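You operate a simulated robot arm through the tools that you are given. There is no shell and no other tool.

The job below is to be done with a simulated robot arm. You get a single attempt, and the scene is never put back.

JOB
Brush the fluff off the travel pillow and lay a lavender-dabbed pad on it.
Fine: use the yellow felt pad; put the brush back and leave the pillow on the mat. What is to be rubbed or washed off counts as gone when no trace of it is left.

The check looks at the end state, three seconds after you hand in, the way a careful person would. Anything else that was tipped, shoved, dropped, spilled or broken makes it a failure.

ROBOT AND FRAMES
A 7-joint arm with a two-finger parallel gripper, fixed in place. Base frame: the origin is on the floor under the middle of its stand, x ahead of it, y to its left, z up. Units: mm, degrees, N and s.
It reaches about 1247 mm from its shoulder. Its first joint turns from -132.0 to 132.0 degrees. Payload 3.91 kg.
The TCP is the grasp point between the finger pads, 30 mm short of the fingertips. In the tool frame z runs along the fingers and y along their closing line. Largest opening 110 mm; finger width 20, thickness 10; the body of the gripper, 48 by 112 mm, starts 55 mm behind the TCP.
Orientation is that of the tool frame in the base frame, as [roll, pitch, yaw] about the fixed x, y, z axes, in that order (R = Rz(yaw) Ry(pitch) Rx(roll)). With the fingers straight down and closing along the base's y, the tool's x points along the base's -x, its y along +y and its z along -z.

CONTROLS
- The arm moves only by the tool nudge_tool. Its argument "moves" is a list of rows, each an object (a shift or turn left out is 0, a gripper value left out holds the last) with "travel": the shift along the base's x, y, z in mm, a list of three; "turn": the turn, a rotation vector about the base's x, y, z in degrees, a list of three; "claw": the closure, from 0 (fully open) to 1 (shut). In form: [{"travel": [tx, ty, tz], "turn": [ax, ay, az], "claw": claw}, ...]. A call has 1 to 20 rows; each row shifts and turns the commanded pose from where the row before left it. Rows are played at 5 a second. More than 50 mm and 8.6 degrees between two rows, or a gripper value outside its range, and nothing of the call is played. A pose out of reach is approached as far as the arm can. The call stops where the force on the tool passes 40 N (or 10 N more than at its start, if that is more) or the arm is blocked; 0.2 s more then pass. The fingers move at their own pace (about 108 mm/s each) and stop on an object; they squeeze with about 44 N. The grip force told is the motor's: it shows also when the fingers shut on nothing. Time passes only in rows, and 0.2 s behind the last, so rows that do not move let the fingers close. It gives the time, the measured TCP pose, the force on the tool (base axes), the opening and the grip force at its end, in the units of the frame above (readings bear some noise), with the torque about the TCP (base axes, N m) and any sound that the robot's microphone picked up.
- Cameras (640 x 400 px; columns grow to the right, rows downward): "scene" is fixed at [402.3, 498.8, 1689.7]; the picture's right is [-0.55, -0.84, 0.00], its down [-0.67, 0.44, -0.60] and it looks along [0.50, -0.33, -0.80] (base axes); focal length 278 px, centre (320, 200). "wrist" rides on the gripper at [72, 17, -103] in the tool frame; the picture's right is [-0.23, 0.97, 0.00], its down [-0.76, -0.18, -0.62] and it looks along [-0.61, -0.14, 0.78] (tool axes); focal length 222 px, centre (320, 200). There is no depth. A picture from a camera that has moved, and an enlarged one, comes with that camera's place and axes in the base frame and with its lens.
- get_image(camera): a new picture of that camera. The clock stands still meanwhile.
- enlarge(camera, box): a new picture of the part [left, top, right, bottom] of that camera's present view, enlarged. The clock stands still meanwhile.
- hand_in(): hands the job in; it is judged then, once.

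Places have to be worked out from the pictures, the camera data and where the tool is seen. Open the gripper and draw the arm clear of the work before you hand the job in, unless the task says otherwise.

The tools are called after "Request:" as a command line: name --argument value ..., lists and objects as JSON in quotes. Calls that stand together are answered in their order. nudge_tool: Moves the arm, as the interface text tells. Its arguments: {"type":"object","properties":{"moves":{"type":"array","items":{"type":"object","properties":{"travel":{"type":"array","items":{"type":"number"}},"turn":{"type":"array","items":{"type":"number"}},"claw":{"type":"number"}}}}},"required":["moves"]} The other tools are called the same way: get_image (camera) takes a picture; enlarge (camera, box) takes an enlarged picture of a part of a camera's view; hand_in () hands the job in.

At the start:

```text
time: 0.0
tcp_pos: [623.2, 76.5, 1335.1]
tool_rot: [-180.0, 0.0, -179.9]
contact_force: [-0.2, -0.1, -0.6]
torque: [0.05, 0.04, -0.01]
gripper_width: 110.1
gripper_force: 0.0
```

scene: 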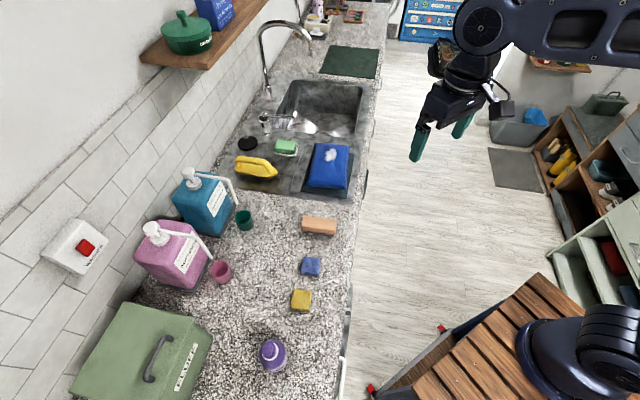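
wrist: 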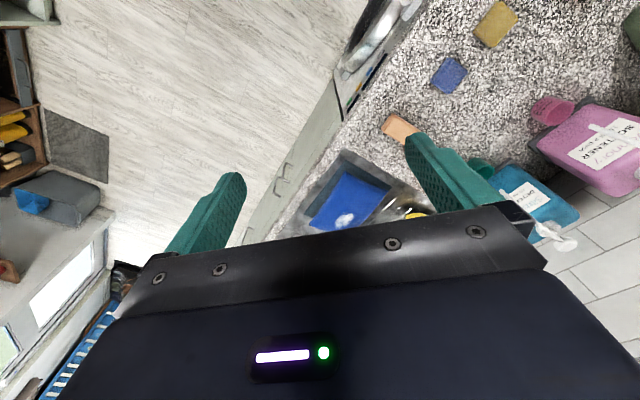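

I'll start by looking closely at the scene: the blue travel pillow with fluff on a mat, the brush, pads, and the bottle(s).

Request:
enlarge --camera "scene" --box '[220, 120, 380, 220]'

Request:
enlarge --camera "scene" --box '[220, 210, 380, 310]'

Request:
enlarge --camera "scene" --box '[60, 160, 260, 300]'

Request:
enlarge --camera "scene" --box '[60, 280, 320, 400]'

Request:
enlarge --camera "scene" --box '[240, 0, 420, 120]'

Request:
enlarge --camera "scene" --box '[480, 60, 640, 300]'

```text
4.00 times, centred on (300, 170) of scene
camera zoom: at [402.3, 498.8, 1689.7], right [-0.55, -0.84, 0.0], down [-0.67, 0.44, -0.6], along [0.5, -0.33, -0.8], focal length 1113 px, centre (400, 320)
```

zoom: 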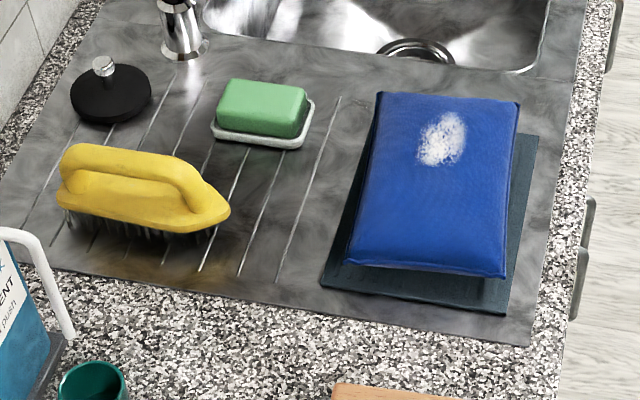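

```text
4.00 times, centred on (300, 260) of scene
camera zoom: at [402.3, 498.8, 1689.7], right [-0.55, -0.84, 0.0], down [-0.67, 0.44, -0.6], along [0.5, -0.33, -0.8], focal length 1113 px, centre (400, -40)
```

zoom: 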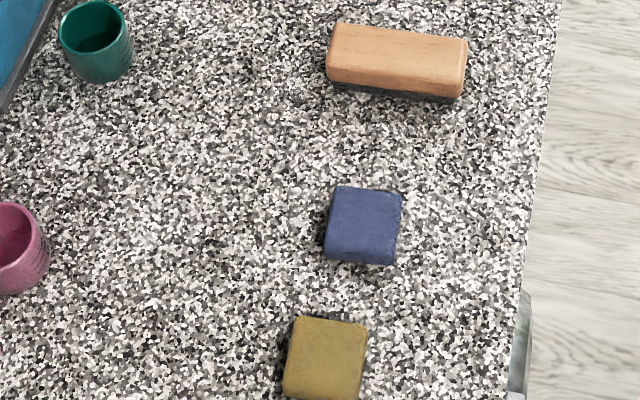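

```text
2.86 times, centred on (160, 230) of scene
camera zoom: at [402.3, 498.8, 1689.7], right [-0.55, -0.84, 0.0], down [-0.67, 0.44, -0.6], along [0.5, -0.33, -0.8], focal length 795 px, centre (777, 114)
```

zoom: 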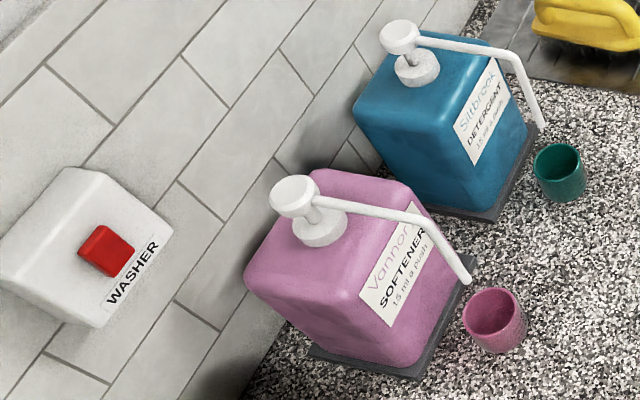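

```text
2.46 times, centred on (190, 340) of scene
camera zoom: at [402.3, 498.8, 1689.7], right [-0.55, -0.84, 0.0], down [-0.67, 0.44, -0.6], along [0.5, -0.33, -0.8], focal length 685 px, centre (640, -145)
```

zoom: 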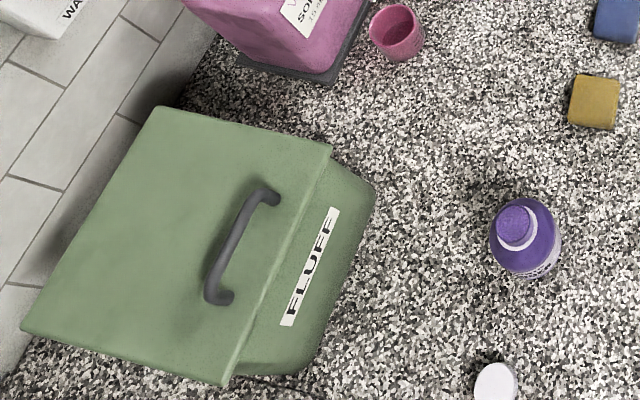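

```text
3.33 times, centred on (330, 60) of scene
camera zoom: at [402.3, 498.8, 1689.7], right [-0.55, -0.84, 0.0], down [-0.67, 0.44, -0.6], along [0.5, -0.33, -0.8], focal length 927 px, centre (287, 667)
```

zoom: 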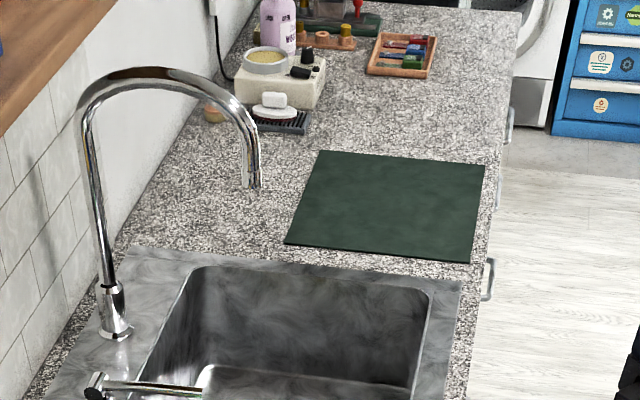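

```text
1.67 times, centred on (560, 180) of scene
camera zoom: at [402.3, 498.8, 1689.7], right [-0.55, -0.84, 0.0], down [-0.67, 0.44, -0.6], along [0.5, -0.33, -0.8], focal length 464 px, centre (-80, 233)
```

zoom: 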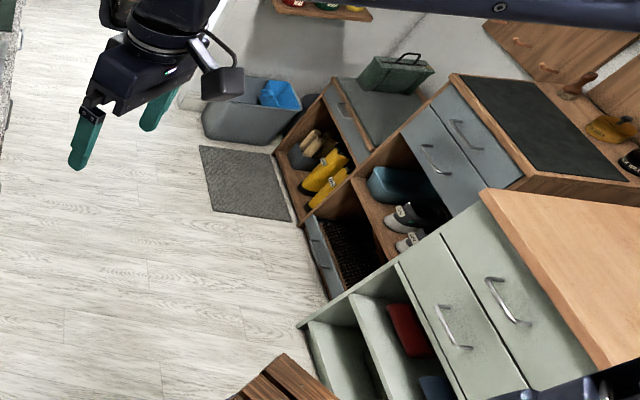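

The blue pillow (fluff patch near (993, 67, 981)) lies on a dark mat. The yellow pad is near (629, 412, 911), a wooden brush is near (806, 234), and there is a purple bottle near (547, 539). I'll move the wrist camera to inspect the bottle and pads.

Request:
nudge_tool --moves '[{"travel": [-24, 40, -7]}, {"travel": [-24, 40, -7]}, {"travel": [-24, 40, -7]}, {"travel": [-24, 40, -7]}, {"travel": [-24, 40, -7]}, {"travel": [-24, 40, -7]}, {"travel": [-24, 40, -7]}, {"travel": [-24, 40, -7]}, {"travel": [-24, 40, -7]}, {"travel": [-24, 40, -7]}, {"travel": [0, 0, 0]}]'

Request:
get_image --camera "wrist"

Request:
get_image --camera "scene"

```text
time: 2.4
tcp_pos: [380.6, 475.1, 1265.8]
tool_rot: [180.0, 0.1, -179.9]
contact_force: [0.8, 0.0, 0.8]
torque: [0.03, -0.03, -0.01]
gripper_width: 110.1
gripper_force: 0.0
```

```text
taken
camera wrist: at [309.5, 494.7, 1368.4], right [0.23, 0.97, 0.0], down [0.76, -0.18, 0.62], along [0.61, -0.14, -0.78], focal length 222 px, centre (320, 200)
```

wrist: 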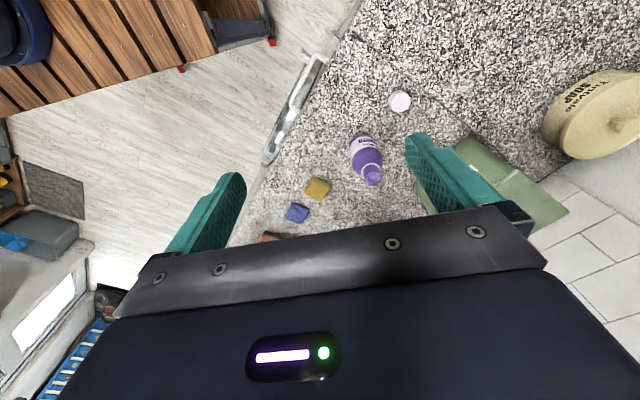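

```text
taken
```

scene: 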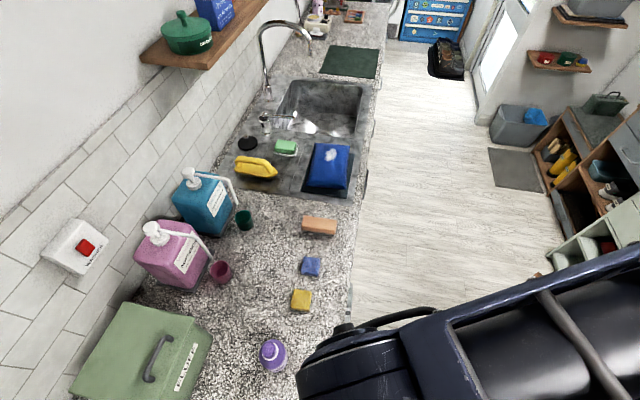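

Request:
enlarge --camera "wrist" --box '[280, 70, 440, 240]'

Request:
enlarge --camera "wrist" --box '[335, 110, 415, 200]'

```text
2.35 times, centred on (360, 155) of wrist
camera zoom: at [309.5, 494.7, 1368.4], right [0.23, 0.97, 0.0], down [0.76, -0.18, 0.62], along [0.61, -0.14, -0.78], focal length 523 px, centre (226, 306)
```

zoom: 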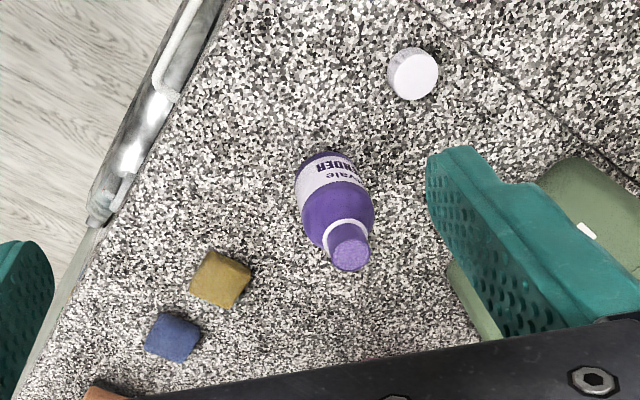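

```text
4.44 times, centred on (375, 155) of wrist
camera zoom: at [309.5, 494.7, 1368.4], right [0.23, 0.97, 0.0], down [0.76, -0.18, 0.62], along [0.61, -0.14, -0.78], focal length 987 px, centre (76, 400)
```

zoom: 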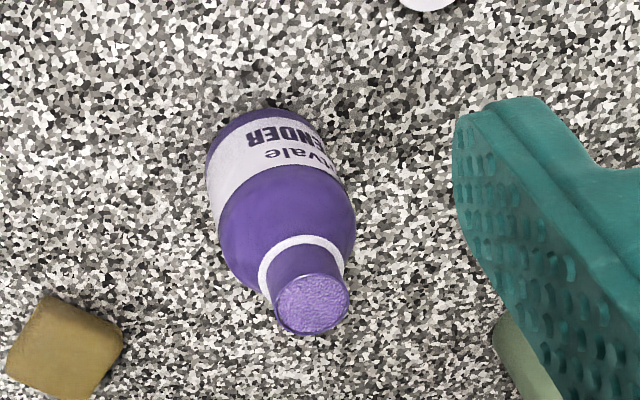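

The lavender bottle stands near (543, 537) with a sponge-like top at about z 1031, and a white disc (perhaps its cap) lies nearby. I'll move closer for a better look.

Request:
nudge_tool --moves '[{"travel": [12, 30, -26]}, {"travel": [12, 30, -26]}, {"travel": [11, 30, -26]}, {"travel": [0, 0, 0]}]'

Request:
get_image --camera "wrist"

Request:
enlarge --camera "wrist" --box '[200, 60, 420, 220]'

```text
time: 3.4
tcp_pos: [415.7, 568.3, 1187.5]
tool_rot: [-179.9, 0.0, -180.0]
contact_force: [-0.6, 0.0, 0.2]
torque: [0.01, -0.07, 0.01]
gripper_width: 109.9
gripper_force: 0.1
```

```text
taken
camera wrist: at [344.3, 587.6, 1291.2], right [0.23, 0.97, 0.0], down [0.76, -0.18, 0.62], along [0.61, -0.14, -0.78], focal length 222 px, centre (320, 200)
```

wrist: 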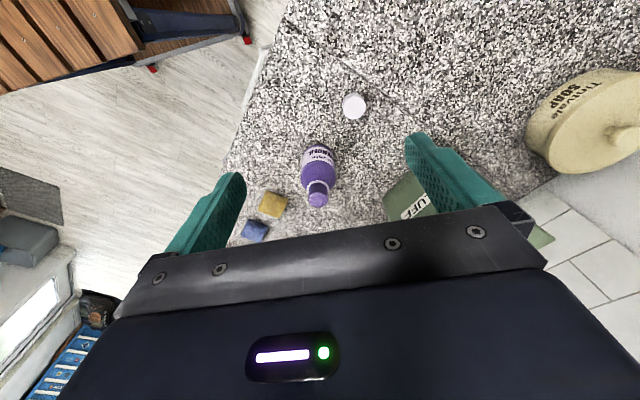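

```text
2.50 times, centred on (310, 140) of wrist
camera zoom: at [344.3, 587.6, 1291.2], right [0.23, 0.97, 0.0], down [0.76, -0.18, 0.62], along [0.61, -0.14, -0.78], focal length 555 px, centre (345, 350)
```

zoom: 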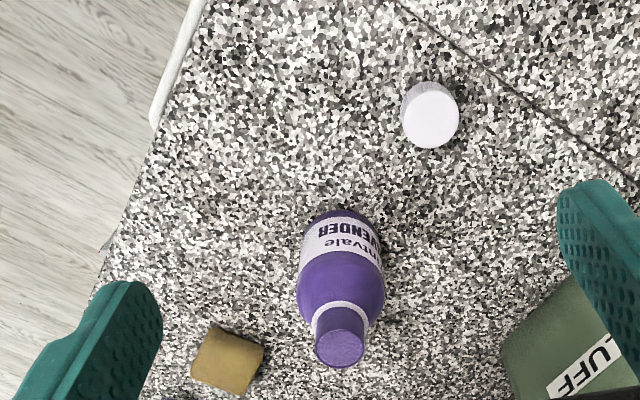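

The bottle is labelled LAVENDER and has an open sponge top, with its white cap beside it. Next I'll turn the gripper 50° to line up with the counter and inspect the wooden brush.

Request:
nudge_tool --moves '[{"travel": [21.5, -36.2, -1], "turn": [0, 0, 4.17]}, {"travel": [21.5, -36.2, -1], "turn": [0, 0, 4.17]}, {"travel": [21.5, -36.2, -1], "turn": [0, 0, 4.17]}, {"travel": [21.5, -36.2, -1], "turn": [0, 0, 4.17]}, {"travel": [21.5, -36.2, -1], "turn": [0, 0, 4.17]}, {"travel": [21.5, -36.2, -1], "turn": [0, 0, 4.17]}, {"travel": [21.5, -36.2, -1], "turn": [0, 0, 4.17]}, {"travel": [21.5, -36.2, -1], "turn": [0, 0, 4.17]}, {"travel": [21.5, -36.2, -1], "turn": [0, 0, 4.17]}, {"travel": [21.5, -36.2, -1], "turn": [0, 0, 4.17]}, {"travel": [21.5, -36.2, -1], "turn": [0, 0, 4.17]}, {"travel": [21.5, -36.2, -1], "turn": [0, 0, 4.13]}, {"travel": [0, 0, 0]}]'

Request:
get_image --camera "wrist"

Request:
get_image --camera "scene"

```text
time: 6.2
tcp_pos: [677.0, 135.1, 1176.2]
tool_rot: [-179.9, 0.1, -129.9]
contact_force: [-0.6, 0.6, 0.8]
torque: [-0.03, 0.0, 0.02]
gripper_width: 109.9
gripper_force: 0.1
```

```text
taken
camera wrist: at [618.2, 92.8, 1279.4], right [-0.6, 0.8, 0.0], down [0.63, 0.47, 0.62], along [0.5, 0.37, -0.78], focal length 222 px, centre (320, 200)
```

wrist: 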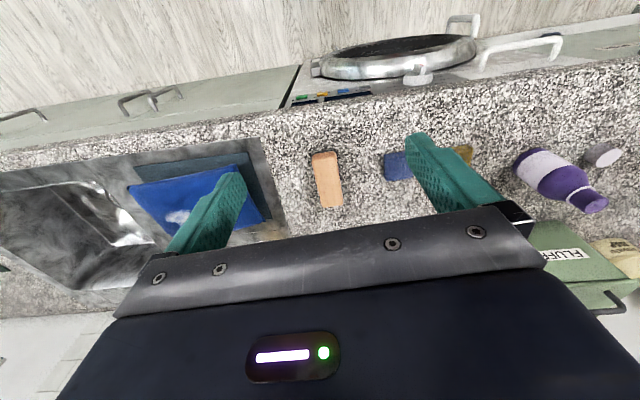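

```text
taken
```

scene: 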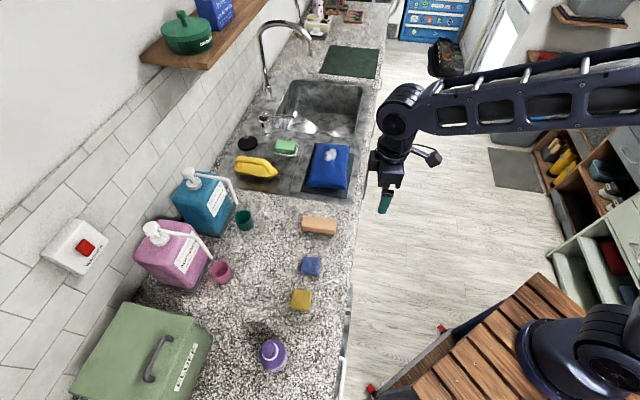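

The brush is in the wrist view, nearly aligned with the gripper. I'll zoom in on it and on the pillow.

Request:
enlarge --camera "wrist" --box '[280, 130, 380, 220]'

Request:
enlarge --camera "wrist" --box '[80, 130, 300, 260]'

Request:
enlarge --camera "wrist" --box '[370, 130, 480, 220]'

```text
4.44 times, centred on (330, 175) of wrist
camera zoom: at [618.2, 92.8, 1279.4], right [-0.6, 0.8, 0.0], down [0.63, 0.47, 0.62], along [0.5, 0.37, -0.78], focal length 987 px, centre (276, 311)
```

zoom: 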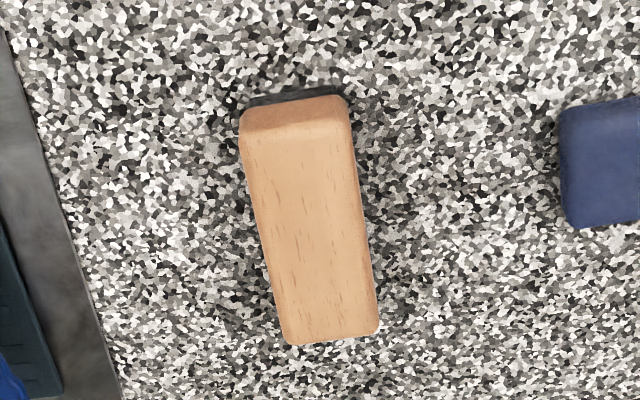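

```text
2.91 times, centred on (190, 195) of wrist
camera zoom: at [618.2, 92.8, 1279.4], right [-0.6, 0.8, 0.0], down [0.63, 0.47, 0.62], along [0.5, 0.37, -0.78], focal length 646 px, centre (698, 214)
```

zoom: 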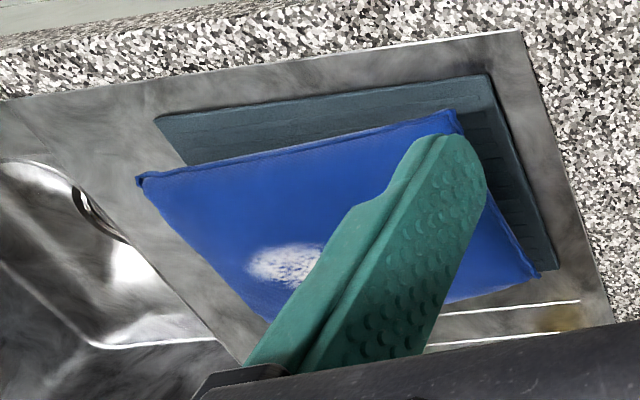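

```text
4.44 times, centred on (425, 175) of wrist
camera zoom: at [618.2, 92.8, 1279.4], right [-0.6, 0.8, 0.0], down [0.63, 0.47, 0.62], along [0.5, 0.37, -0.78], focal length 987 px, centre (-147, 311)
```

zoom: 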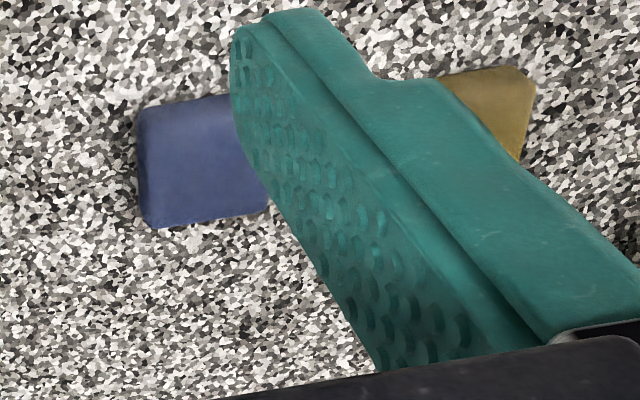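

The wooden brush is a wood block over dark bristles, centred near (794, 245) with its top at z ≈ 934 and its long axis at ≈ 47.5°. I'll hover above it with the claw aligned across its width.

Request:
nudge_tool --moves '[{"travel": [29.5, 27.5, -32], "turn": [0, 0, -1.2]}, {"travel": [29.5, 27.5, -32], "turn": [0, 0, -1.3]}, {"travel": [29.5, 27.5, -32]}, {"travel": [28.5, 27.5, -30]}, {"travel": [0, 0, 0]}]'

Request:
get_image --camera "wrist"

Request:
enlarge --camera "scene" --box '[260, 140, 420, 260]'

```text
refused: row 1 steps farther than a row can; nothing moved
```

```text
taken
camera wrist: at [618.2, 92.8, 1279.4], right [-0.6, 0.8, 0.0], down [0.63, 0.47, 0.62], along [0.5, 0.37, -0.78], focal length 222 px, centre (320, 200)
```

wrist: 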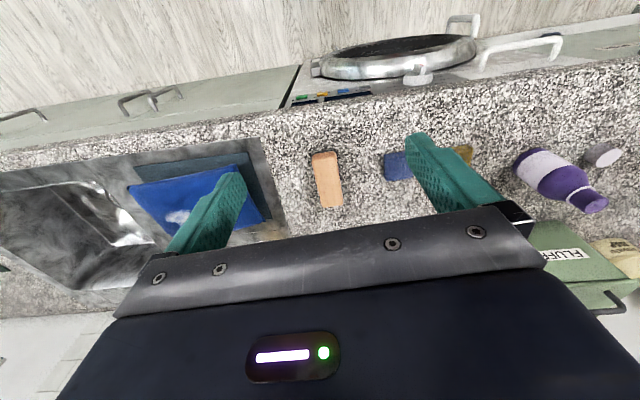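

```text
3.33 times, centred on (340, 200) of scene
camera zoom: at [402.3, 498.8, 1689.7], right [-0.55, -0.84, 0.0], down [-0.67, 0.44, -0.6], along [0.5, -0.33, -0.8], focal length 927 px, centre (253, 200)
```

zoom: 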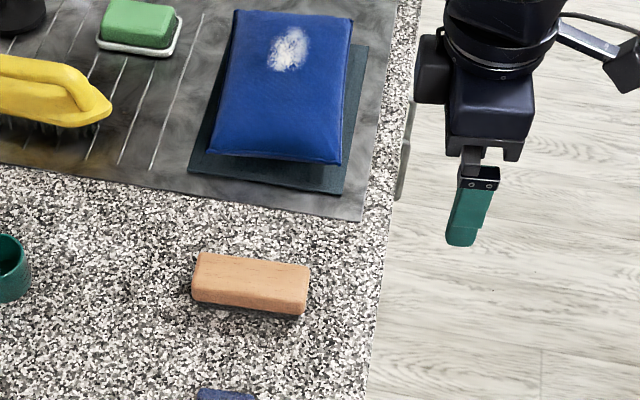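

The steps were slightly over 50 mm and nothing moved, so I'll split the same move into smaller rows.

Request:
nudge_tool --moves '[{"travel": [23.4, 22, -25], "turn": [0, 0, -1.2]}, {"travel": [23.4, 22, -25], "turn": [0, 0, -1.3]}, {"travel": [23.4, 22, -25]}, {"travel": [23.4, 22, -25]}, {"travel": [23.4, 22, -25]}, {"travel": [0, 0, 0]}]'

Request:
get_image --camera "wrist"

Request:
enlarge --camera "scene" --box '[260, 140, 420, 260]'

```text
time: 7.6
tcp_pos: [793.7, 245.2, 1050.3]
tool_rot: [-180.0, 0.0, -132.5]
contact_force: [-0.8, 0.4, 0.5]
torque: [0.01, 0.01, 0.0]
gripper_width: 109.6
gripper_force: 0.0
```

```text
taken
camera wrist: at [732.6, 205.0, 1153.9], right [-0.56, 0.83, 0.0], down [0.65, 0.44, 0.62], along [0.51, 0.35, -0.78], focal length 222 px, centre (320, 200)
```

wrist: 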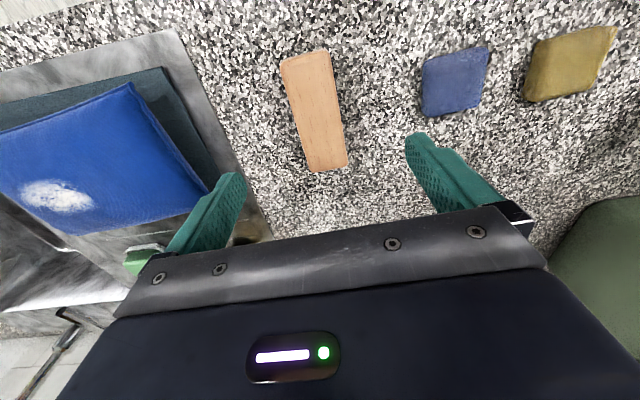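

```text
3.33 times, centred on (340, 200) of scene
camera zoom: at [402.3, 498.8, 1689.7], right [-0.55, -0.84, 0.0], down [-0.67, 0.44, -0.6], along [0.5, -0.33, -0.8], focal length 927 px, centre (253, 200)
```

zoom: 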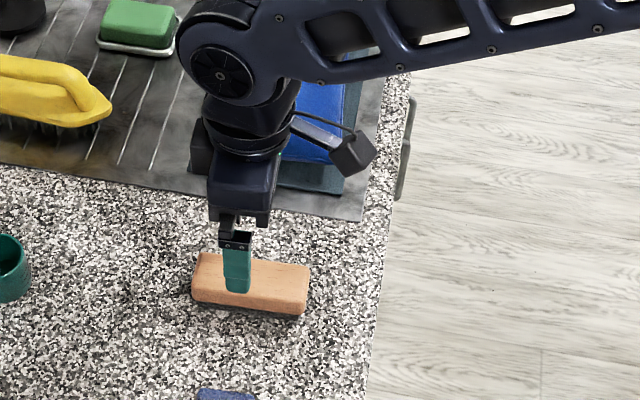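

Hovering centred above the brush at the matching angle. I'll descend to just over grasp height and check again.

Request:
nudge_tool --moves '[{"travel": [0.5, 0, -40]}, {"travel": [0.5, 0, -40]}, {"travel": [0, 0, -20]}, {"travel": [0, 0, 0]}]'

Request:
get_image --camera "wrist"

Request:
enlarge --camera "scene" --box '[270, 180, 370, 250]'

```text
time: 8.6
tcp_pos: [793.3, 243.6, 951.3]
tool_rot: [-180.0, -0.1, -132.6]
contact_force: [-0.2, -0.2, 0.3]
torque: [-0.02, 0.01, 0.02]
gripper_width: 110.0
gripper_force: 0.0
```

```text
taken
camera wrist: at [732.2, 203.9, 1054.9], right [-0.56, 0.83, 0.0], down [0.65, 0.44, 0.62], along [0.51, 0.35, -0.78], focal length 222 px, centre (320, 200)
```

wrist: 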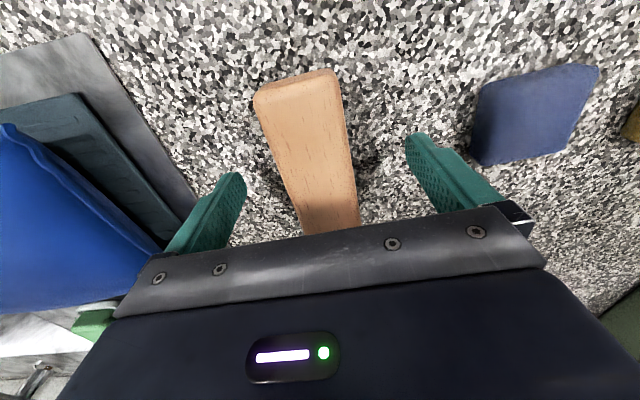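

```text
5.71 times, centred on (320, 215) of scene
camera zoom: at [402.3, 498.8, 1689.7], right [-0.55, -0.84, 0.0], down [-0.67, 0.44, -0.6], along [0.5, -0.33, -0.8], focal length 1590 px, centre (320, 114)
```

zoom: 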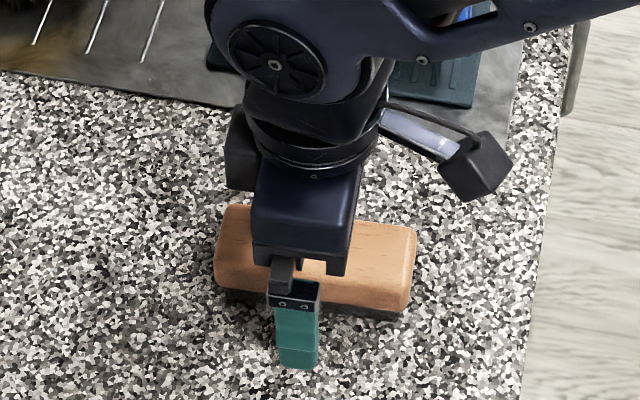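

The brush is between the fingers, turned about 1.5° relative to them. I'll correct the yaw, lower 8 mm and close the claw.

Request:
nudge_tool --moves '[{"travel": [0.5, 1, -8], "turn": [0, 0, -1.5], "claw": 0}, {"claw": 0.5}, {"claw": 1}, {"claw": 1}, {"claw": 1}]'

Request:
get_image --camera "wrist"

```text
time: 9.8
tcp_pos: [794.0, 244.3, 942.8]
tool_rot: [179.9, -0.1, -134.1]
contact_force: [0.9, -1.2, 3.1]
torque: [-0.05, 0.07, 0.05]
gripper_width: 43.8
gripper_force: 43.6
```

```text
taken
camera wrist: at [731.9, 206.1, 1046.5], right [-0.54, 0.84, 0.0], down [0.66, 0.42, 0.62], along [0.52, 0.34, -0.78], focal length 222 px, centre (320, 200)
```

wrist: 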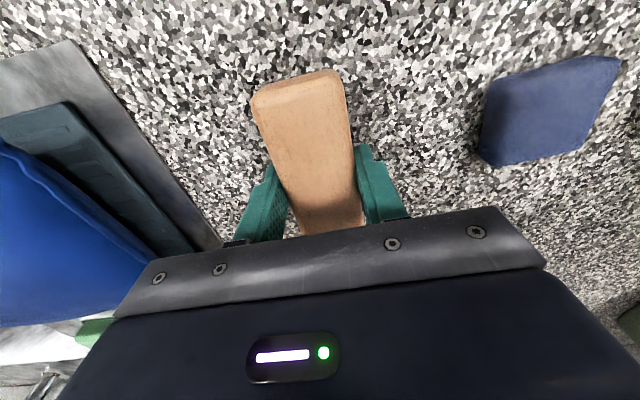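

The brush is gripped (opening 43.8 mm) at TCP (794.0, 244.3, 942.8), yaw −134.1, which is the pose I'll return it to. I'll lift it straight up and look.

Request:
nudge_tool --moves '[{"travel": [0, 0, 20]}, {"travel": [0, 0, 40]}, {"travel": [0, 0, 45]}, {"travel": [0, 0, 45]}, {"travel": [0, 0, 0]}]'

Request:
get_image --camera "wrist"

Request:
get_image --camera "scene"

```text
time: 11.0
tcp_pos: [797.3, 245.0, 1093.2]
tool_rot: [179.9, 0.1, -134.1]
contact_force: [0.2, 0.3, -1.4]
torque: [0.02, 0.0, -0.01]
gripper_width: 43.6
gripper_force: 43.7
```

```text
taken
camera wrist: at [735.8, 205.4, 1196.0], right [-0.54, 0.84, 0.0], down [0.66, 0.42, 0.62], along [0.52, 0.34, -0.78], focal length 222 px, centre (320, 200)
```

wrist: 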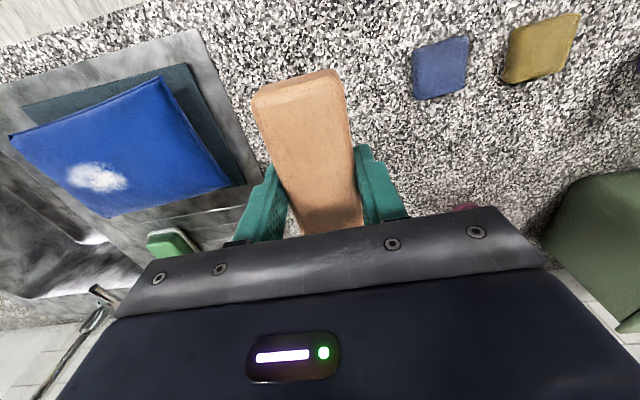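

```text
taken
```

scene: 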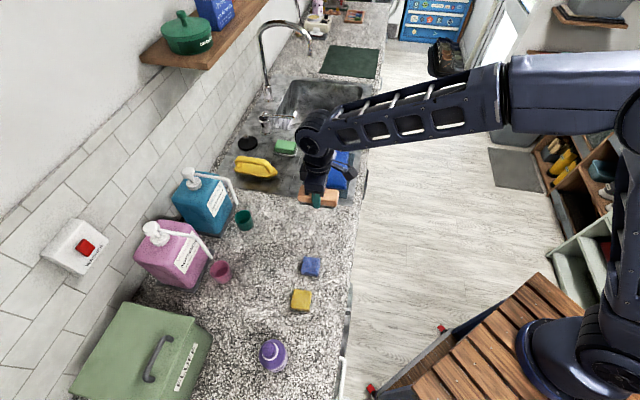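

The brush is held firmly. I put the fluff centre at about (1002, 60) with the pillow top near z ≈ 970. I'll carry the brush to above the middle of the pillow, just before the fluff.

Request:
nudge_tool --moves '[{"travel": [34, -31, -2], "turn": [0, 0, 0.8]}, {"travel": [34, -31, -2], "turn": [0, 0, 0.8]}, {"travel": [34, -31, -2], "turn": [0, 0, 0.8]}, {"travel": [34, -31, -2], "turn": [0, 0, 0.8]}, {"travel": [34, -31, -2], "turn": [0, 0, 0.8]}, {"travel": [0, 0, 0]}]'

Request:
get_image --camera "wrist"

Request:
enlarge --camera "scene" --box '[250, 100, 410, 220]'

```text
time: 12.4
tcp_pos: [965.8, 90.0, 1081.0]
tool_rot: [179.9, 0.0, -130.0]
contact_force: [-0.1, -0.2, -0.5]
torque: [-0.05, -0.03, 0.02]
gripper_width: 43.2
gripper_force: 43.9
```

```text
taken
camera wrist: at [907.2, 47.8, 1184.7], right [-0.6, 0.8, 0.0], down [0.63, 0.47, 0.62], along [0.5, 0.37, -0.78], focal length 222 px, centre (320, 200)
```

wrist: 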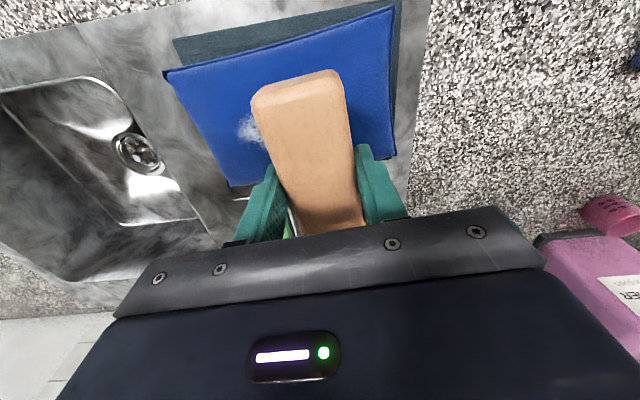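

```text
3.33 times, centred on (330, 160) of scene
camera zoom: at [402.3, 498.8, 1689.7], right [-0.55, -0.84, 0.0], down [-0.67, 0.44, -0.6], along [0.5, -0.33, -0.8], focal length 927 px, centre (287, 333)
```

zoom: 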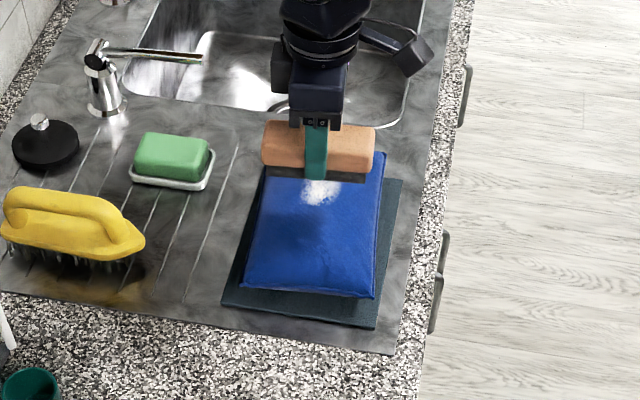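

The brush is above the middle of the pillow with the fluff visible beside it. I'll lower gradually to find contact.

Request:
nudge_tool --moves '[{"travel": [0, 0, -20]}, {"travel": [0, 0, -15]}, {"travel": [0, 0, -8]}, {"travel": [0, 0, 0]}]'

Request:
nudge_tool --moves '[{"travel": [0, 0, -4]}, {"travel": [0, 0, -4]}, {"travel": [0, 0, 0]}]'

Request:
enlarge --camera "scene" --box '[280, 120, 380, 200]'

```text
time: 13.4
tcp_pos: [964.4, 89.6, 1038.1]
tool_rot: [180.0, 0.0, -130.0]
contact_force: [0.5, -1.3, -0.6]
torque: [0.03, 0.0, 0.01]
gripper_width: 43.1
gripper_force: 44.5
```

```text
time: 14.2
tcp_pos: [964.3, 89.5, 1031.2]
tool_rot: [-180.0, 0.0, -130.0]
contact_force: [0.3, 0.5, -0.6]
torque: [-0.04, -0.03, -0.03]
gripper_width: 43.3
gripper_force: 43.7
```

```text
5.00 times, centred on (330, 160) of scene
camera zoom: at [402.3, 498.8, 1689.7], right [-0.55, -0.84, 0.0], down [-0.67, 0.44, -0.6], along [0.5, -0.33, -0.8], focal length 1391 px, centre (270, 400)
```

zoom: 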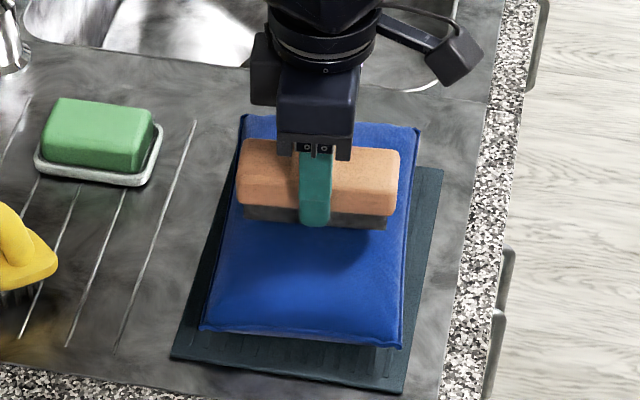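

No contact yet at TCP z 1031, so I'll keep lowering in small steps.

Request:
nudge_tool --moves '[{"travel": [0, 0, -3]}, {"travel": [0, 0, -3]}, {"travel": [0, 0, 0]}]'

Request:
nudge_tool --moves '[{"travel": [0, 0, -3]}, {"travel": [0, 0, -2]}, {"travel": [0, 0, 0]}]'

```text
time: 15.0
tcp_pos: [965.8, 89.3, 1023.9]
tool_rot: [-180.0, 0.0, -130.1]
contact_force: [-0.3, -0.1, -0.7]
torque: [0.03, -0.02, 0.0]
gripper_width: 43.4
gripper_force: 44.3
```

```text
time: 15.8
tcp_pos: [964.1, 90.1, 1019.9]
tool_rot: [-180.0, -0.1, -130.0]
contact_force: [0.8, -0.4, -1.3]
torque: [0.0, -0.01, -0.04]
gripper_width: 43.4
gripper_force: 44.3
```

Request:
nudge_tool --moves '[{"travel": [0, 0, -3]}, {"travel": [0, 0, 0]}]'

Request:
enlarge --camera "scene" --box '[280, 120, 380, 200]'

Request:
get_image --camera "wrist"

```text
time: 16.4
tcp_pos: [962.9, 88.9, 1016.8]
tool_rot: [180.0, 0.1, -130.1]
contact_force: [0.5, -0.1, 1.8]
torque: [0.01, 0.01, 0.01]
gripper_width: 43.2
gripper_force: 44.0
```

```text
5.00 times, centred on (330, 160) of scene
camera zoom: at [402.3, 498.8, 1689.7], right [-0.55, -0.84, 0.0], down [-0.67, 0.44, -0.6], along [0.5, -0.33, -0.8], focal length 1391 px, centre (270, 400)
```

zoom: 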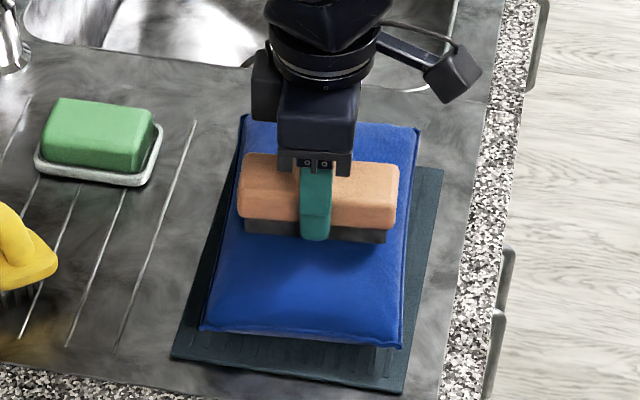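

```text
taken
camera wrist: at [904.7, 46.4, 1120.3], right [-0.6, 0.8, 0.0], down [0.63, 0.47, 0.62], along [0.5, 0.37, -0.78], focal length 222 px, centre (320, 200)
```

wrist: 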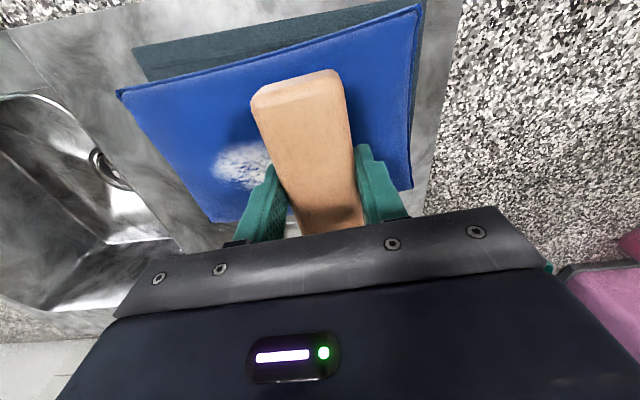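

Slight contact (about +2 N) at TCP z ≈ 1017. I'll press 2 mm further and read the force.

Request:
nudge_tool --moves '[{"travel": [0, 0, -2]}, {"travel": [0, 0, 0]}]'

```text
time: 17.0
tcp_pos: [964.7, 87.6, 1015.6]
tool_rot: [-179.9, 0.1, -130.0]
contact_force: [-1.1, 3.0, 14.4]
torque: [0.03, -0.18, 0.02]
gripper_width: 43.3
gripper_force: 43.9
```

14 N at z 1015.6, which is a stiff contact. I'll ease up 1 mm and begin a slow stroke along the pillow's long axis towards the sink end, watching the force.

Request:
nudge_tool --moves '[{"travel": [0, 0, 0.7]}, {"travel": [7.7, -6.4, 0]}, {"travel": [7.7, -6.4, 0]}, {"travel": [7.7, -6.4, 0]}]'

Request:
get_image --camera "wrist"

Request:
enlarge --camera "scene" --box '[280, 120, 380, 200]'

```text
time: 18.0
tcp_pos: [988.9, 68.2, 1017.0]
tool_rot: [-179.9, 0.1, -130.0]
contact_force: [-6.4, 9.6, 31.4]
torque: [0.69, 0.12, 0.1]
gripper_width: 43.6
gripper_force: 43.6
```

```text
taken
camera wrist: at [929.3, 26.4, 1121.1], right [-0.6, 0.8, 0.0], down [0.62, 0.47, 0.63], along [0.5, 0.37, -0.78], focal length 222 px, centre (320, 200)
```

wrist: 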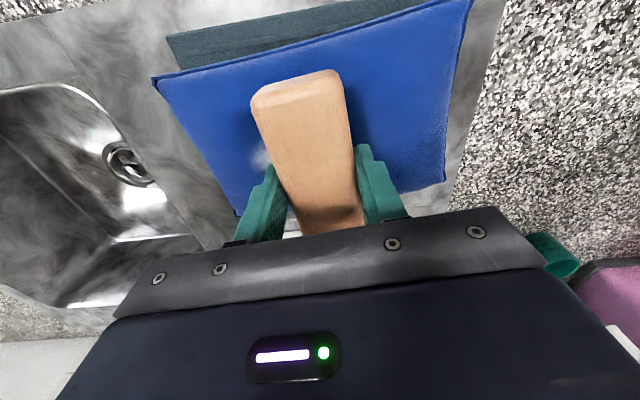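

```text
5.00 times, centred on (330, 160) of scene
camera zoom: at [402.3, 498.8, 1689.7], right [-0.55, -0.84, 0.0], down [-0.67, 0.44, -0.6], along [0.5, -0.33, -0.8], focal length 1391 px, centre (270, 400)
```

zoom: 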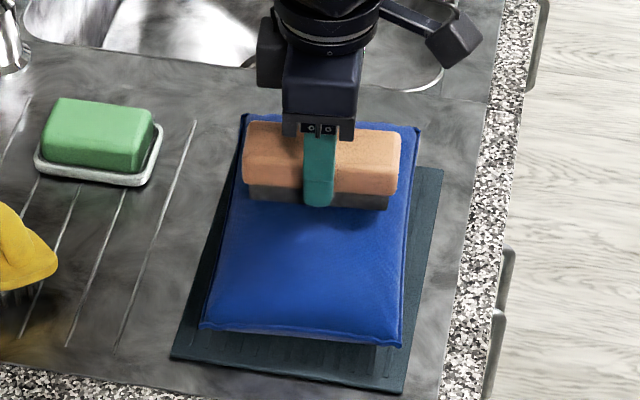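

Force rose to 31 N but the pillow stayed put, and the fluff is already reduced. I'll ease up 1.5 mm and continue the stroke.

Request:
nudge_tool --moves '[{"travel": [0, 0, 1.5]}, {"travel": [7.7, -6.4, 0]}, {"travel": [7.7, -6.4, 0]}, {"travel": [0, 0, 0]}]'

Request:
enlarge --camera "scene" --box '[280, 120, 380, 200]'

```text
time: 19.0
tcp_pos: [1002.9, 57.4, 1016.9]
tool_rot: [-179.9, 0.1, -130.0]
contact_force: [-6.2, 7.1, 30.3]
torque: [0.98, 0.44, 0.06]
gripper_width: 43.6
gripper_force: 44.0
```

```text
5.00 times, centred on (330, 160) of scene
camera zoom: at [402.3, 498.8, 1689.7], right [-0.55, -0.84, 0.0], down [-0.67, 0.44, -0.6], along [0.5, -0.33, -0.8], focal length 1391 px, centre (270, 400)
```

zoom: 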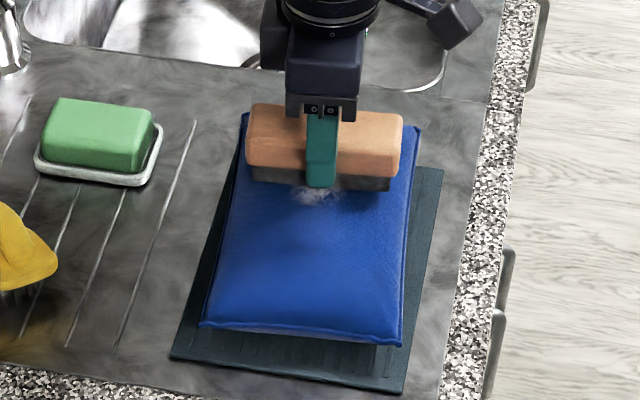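

Force is still 30 N, so the surface is a bit higher here. I'll raise 2 mm and read the force again before going on.

Request:
nudge_tool --moves '[{"travel": [0, 0, 2]}, {"travel": [0, 0, 0]}]'

```text
time: 19.6
tcp_pos: [1002.9, 56.0, 1017.3]
tool_rot: [180.0, 0.0, -130.0]
contact_force: [1.1, 2.4, 16.5]
torque: [0.44, 0.14, 0.01]
gripper_width: 43.4
gripper_force: 43.7
```

Now 16.5 N. I'll continue the stroke to near the pillow end, then brush back.

Request:
nudge_tool --moves '[{"travel": [7.7, -6.4, 0.3]}, {"travel": [7.7, -6.4, 0.3]}, {"travel": [6, -5, 0]}, {"travel": [0, 0, 0]}]'

Request:
enlarge --camera "scene" --box '[280, 120, 380, 200]'

Request:
get_image --camera "wrist"

```text
time: 20.6
tcp_pos: [1024.6, 40.9, 1019.2]
tool_rot: [179.9, 0.0, -130.0]
contact_force: [0.0, -0.5, -1.0]
torque: [-0.01, -0.02, 0.01]
gripper_width: 43.3
gripper_force: 44.2
```

```text
5.00 times, centred on (330, 160) of scene
camera zoom: at [402.3, 498.8, 1689.7], right [-0.55, -0.84, 0.0], down [-0.67, 0.44, -0.6], along [0.5, -0.33, -0.8], focal length 1391 px, centre (270, 400)
```

zoom: 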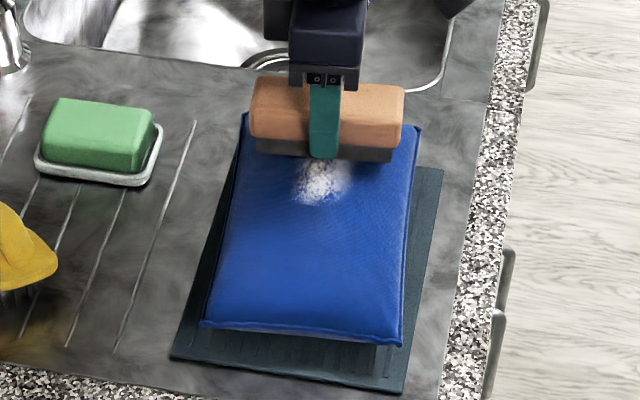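

```text
taken
camera wrist: at [965.9, -3.0, 1122.8], right [-0.6, 0.8, 0.0], down [0.63, 0.47, 0.62], along [0.5, 0.37, -0.78], focal length 222 px, centre (320, 200)
```

wrist: 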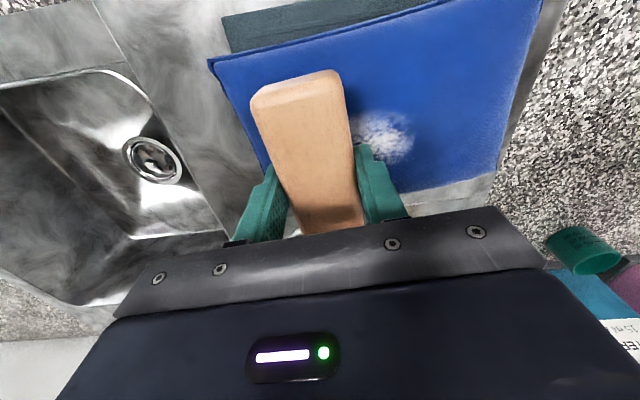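

The fluff is thinner but still there. I'll keep brushing back and forth over it at about this pressure.

Request:
nudge_tool --moves '[{"travel": [-7.7, 6.4, -0.6]}, {"travel": [-7.7, 6.4, 0]}, {"travel": [-7.7, 6.4, 0]}, {"travel": [-7.7, 6.4, 0]}, {"travel": [-7.7, 6.4, 0]}, {"travel": [-7.7, 6.4, 0]}]'

Request:
get_image --camera "wrist"

Request:
enlarge --camera "scene" --box '[280, 120, 380, 200]'

```text
time: 22.0
tcp_pos: [979.1, 76.2, 1020.0]
tool_rot: [-180.0, 0.0, -129.9]
contact_force: [-0.1, -0.8, -1.0]
torque: [0.03, 0.02, -0.01]
gripper_width: 43.3
gripper_force: 43.9
```

```text
taken
camera wrist: at [919.6, 34.3, 1123.4], right [-0.6, 0.8, 0.0], down [0.63, 0.47, 0.62], along [0.5, 0.37, -0.78], focal length 222 px, centre (320, 200)
```

wrist: 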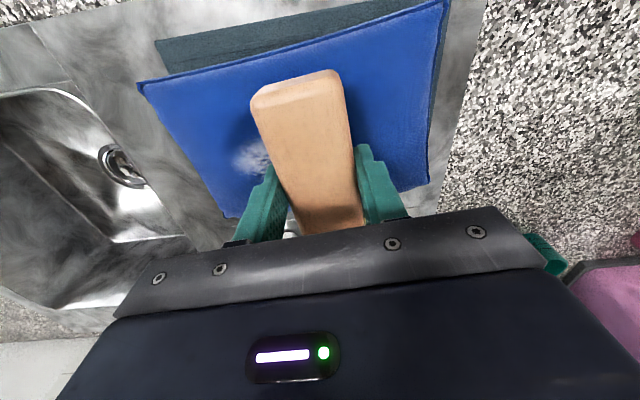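

```text
5.00 times, centred on (330, 160) of scene
camera zoom: at [402.3, 498.8, 1689.7], right [-0.55, -0.84, 0.0], down [-0.67, 0.44, -0.6], along [0.5, -0.33, -0.8], focal length 1391 px, centre (270, 400)
```

zoom: 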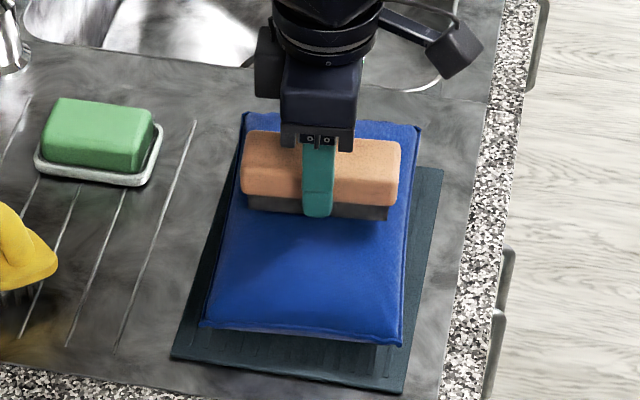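

No contact here now. I'll lower 2.5 mm and stroke forward across the remaining fluff again.

Request:
nudge_tool --moves '[{"travel": [0, 0, -2]}, {"travel": [6.9, -5.8, 0]}, {"travel": [6.9, -5.8, 0]}, {"travel": [6.9, -5.8, 0]}]'

Request:
nudge_tool --moves '[{"travel": [6.9, -5.8, 0]}, {"travel": [6.9, -5.8, 0]}, {"travel": [0, 0, 0]}]'

Request:
get_image --camera "wrist"

Request:
enlarge --camera "scene" --box '[280, 120, 380, 200]'

```text
time: 23.0
tcp_pos: [997.7, 60.4, 1018.5]
tool_rot: [180.0, 0.0, -130.0]
contact_force: [-1.8, 2.4, 6.8]
torque: [0.22, 0.13, 0.04]
gripper_width: 43.4
gripper_force: 44.3
```

```text
time: 23.8
tcp_pos: [1012.4, 48.3, 1014.9]
tool_rot: [-180.0, 0.0, -130.0]
contact_force: [-0.8, 0.9, 4.9]
torque: [0.23, 0.04, 0.03]
gripper_width: 43.4
gripper_force: 44.1
```

```text
taken
camera wrist: at [953.3, 5.9, 1120.0], right [-0.6, 0.8, 0.0], down [0.63, 0.47, 0.62], along [0.5, 0.37, -0.78], focal length 222 px, centre (320, 200)
```

wrist: 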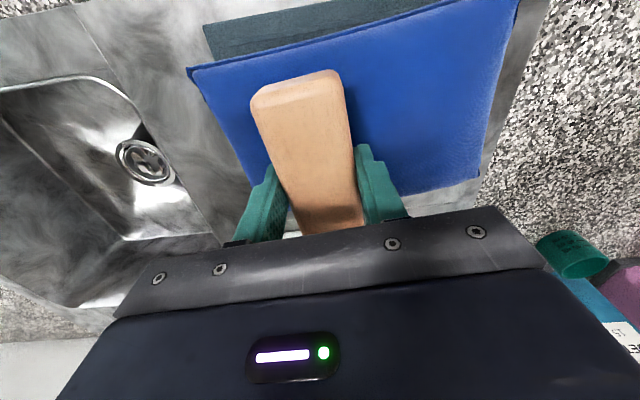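

```text
5.00 times, centred on (330, 160) of scene
camera zoom: at [402.3, 498.8, 1689.7], right [-0.55, -0.84, 0.0], down [-0.67, 0.44, -0.6], along [0.5, -0.33, -0.8], focal length 1391 px, centre (270, 400)
```

zoom: 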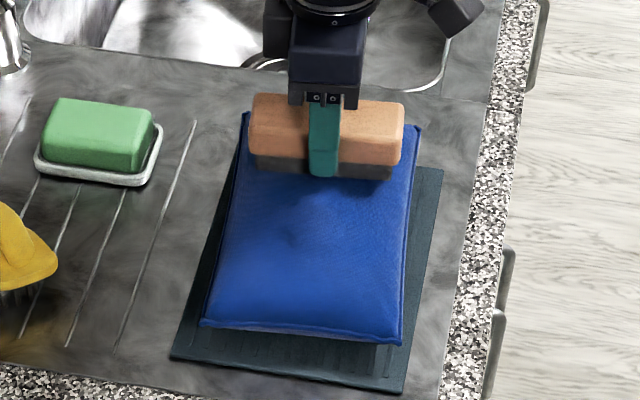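

The swept area is clean behind the brush, with light force (about 5 N). I'll continue the stroke towards the pillow end and brush back again.

Request:
nudge_tool --moves '[{"travel": [6.9, -5.8, -0.5]}, {"travel": [6.9, -5.8, -0.3]}, {"travel": [-6.9, 5.8, 0]}, {"travel": [-6.9, 5.8, 0.3]}, {"travel": [-6.9, 5.8, 0.3]}, {"travel": [-6.9, 5.8, 0]}]'

Request:
get_image --camera "wrist"

```text
time: 25.2
tcp_pos: [998.2, 59.7, 1018.4]
tool_rot: [-179.9, 0.0, -130.0]
contact_force: [1.1, -0.8, 5.9]
torque: [0.04, -0.02, -0.01]
gripper_width: 43.1
gripper_force: 43.8
```

```text
taken
camera wrist: at [939.8, 17.2, 1121.3], right [-0.6, 0.8, 0.0], down [0.63, 0.47, 0.62], along [0.5, 0.37, -0.78], focal length 222 px, centre (320, 200)
```

wrist: 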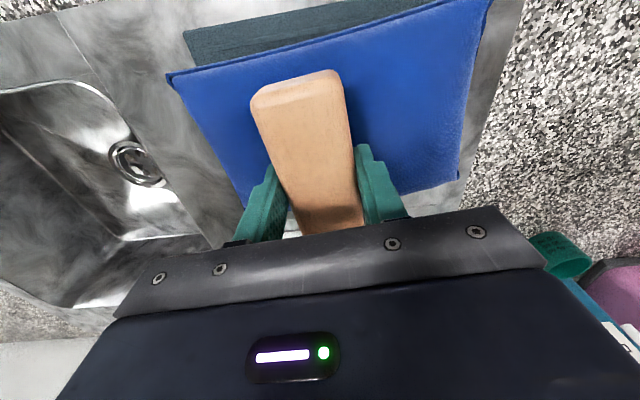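

I'll do one more back-and-forth over the spot, then lift straight up and inspect the pillow.

Request:
nudge_tool --moves '[{"travel": [-6.9, 5.8, 0]}, {"travel": [-6.9, 5.8, -0.3]}, {"travel": [-6.9, 5.8, -0.3]}, {"travel": [6.9, -5.8, 0]}, {"travel": [6.9, -5.8, 0]}, {"travel": [6.9, -5.8, 0]}, {"travel": [6.9, -5.8, 0]}, {"travel": [6.9, -5.8, 0]}, {"travel": [6.9, -5.8, -0.3]}, {"travel": [6.9, -5.8, -0.3]}, {"travel": [0, 0, 0]}]'

Request:
nudge_tool --moves '[{"travel": [0, 0, 15]}, {"travel": [0, 0, 35]}, {"travel": [-30, 25, 20]}, {"travel": [-30, 25, 20]}, {"travel": [-30, 25, 0]}, {"travel": [-30, 25, 0]}, {"travel": [0, 0, 0]}]'

Request:
get_image --camera "wrist"

Request:
enlarge --camera "scene" --box '[280, 120, 380, 200]'

```text
time: 27.6
tcp_pos: [1026.6, 37.3, 1014.4]
tool_rot: [179.9, -0.1, -129.9]
contact_force: [-0.7, -0.3, 5.8]
torque: [0.25, -0.07, 0.02]
gripper_width: 43.3
gripper_force: 44.5
```

```text
time: 29.2
tcp_pos: [908.7, 140.0, 1107.2]
tool_rot: [-180.0, 0.0, -130.1]
contact_force: [1.0, 0.6, -1.0]
torque: [0.02, -0.03, -0.04]
gripper_width: 43.3
gripper_force: 44.2
```

```text
taken
camera wrist: at [849.5, 97.3, 1209.8], right [-0.6, 0.8, 0.0], down [0.63, 0.47, 0.62], along [0.5, 0.37, -0.78], focal length 222 px, centre (320, 200)
```

wrist: 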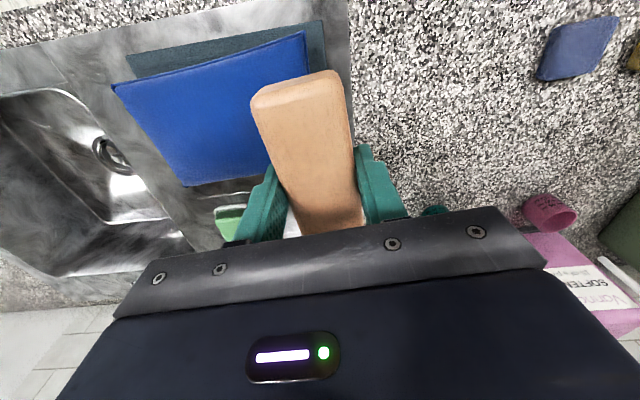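

```text
5.00 times, centred on (330, 160) of scene
camera zoom: at [402.3, 498.8, 1689.7], right [-0.55, -0.84, 0.0], down [-0.67, 0.44, -0.6], along [0.5, -0.33, -0.8], focal length 1391 px, centre (270, 400)
```

zoom: 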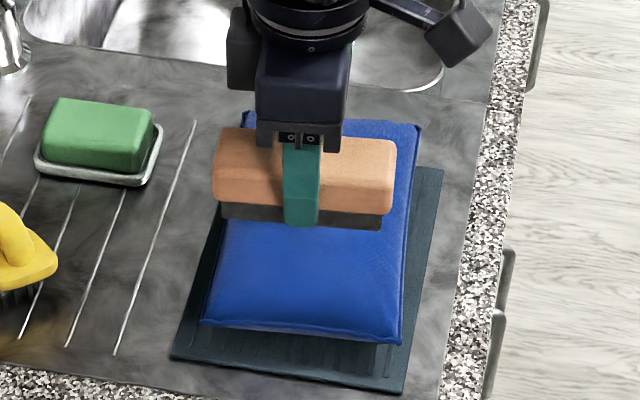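

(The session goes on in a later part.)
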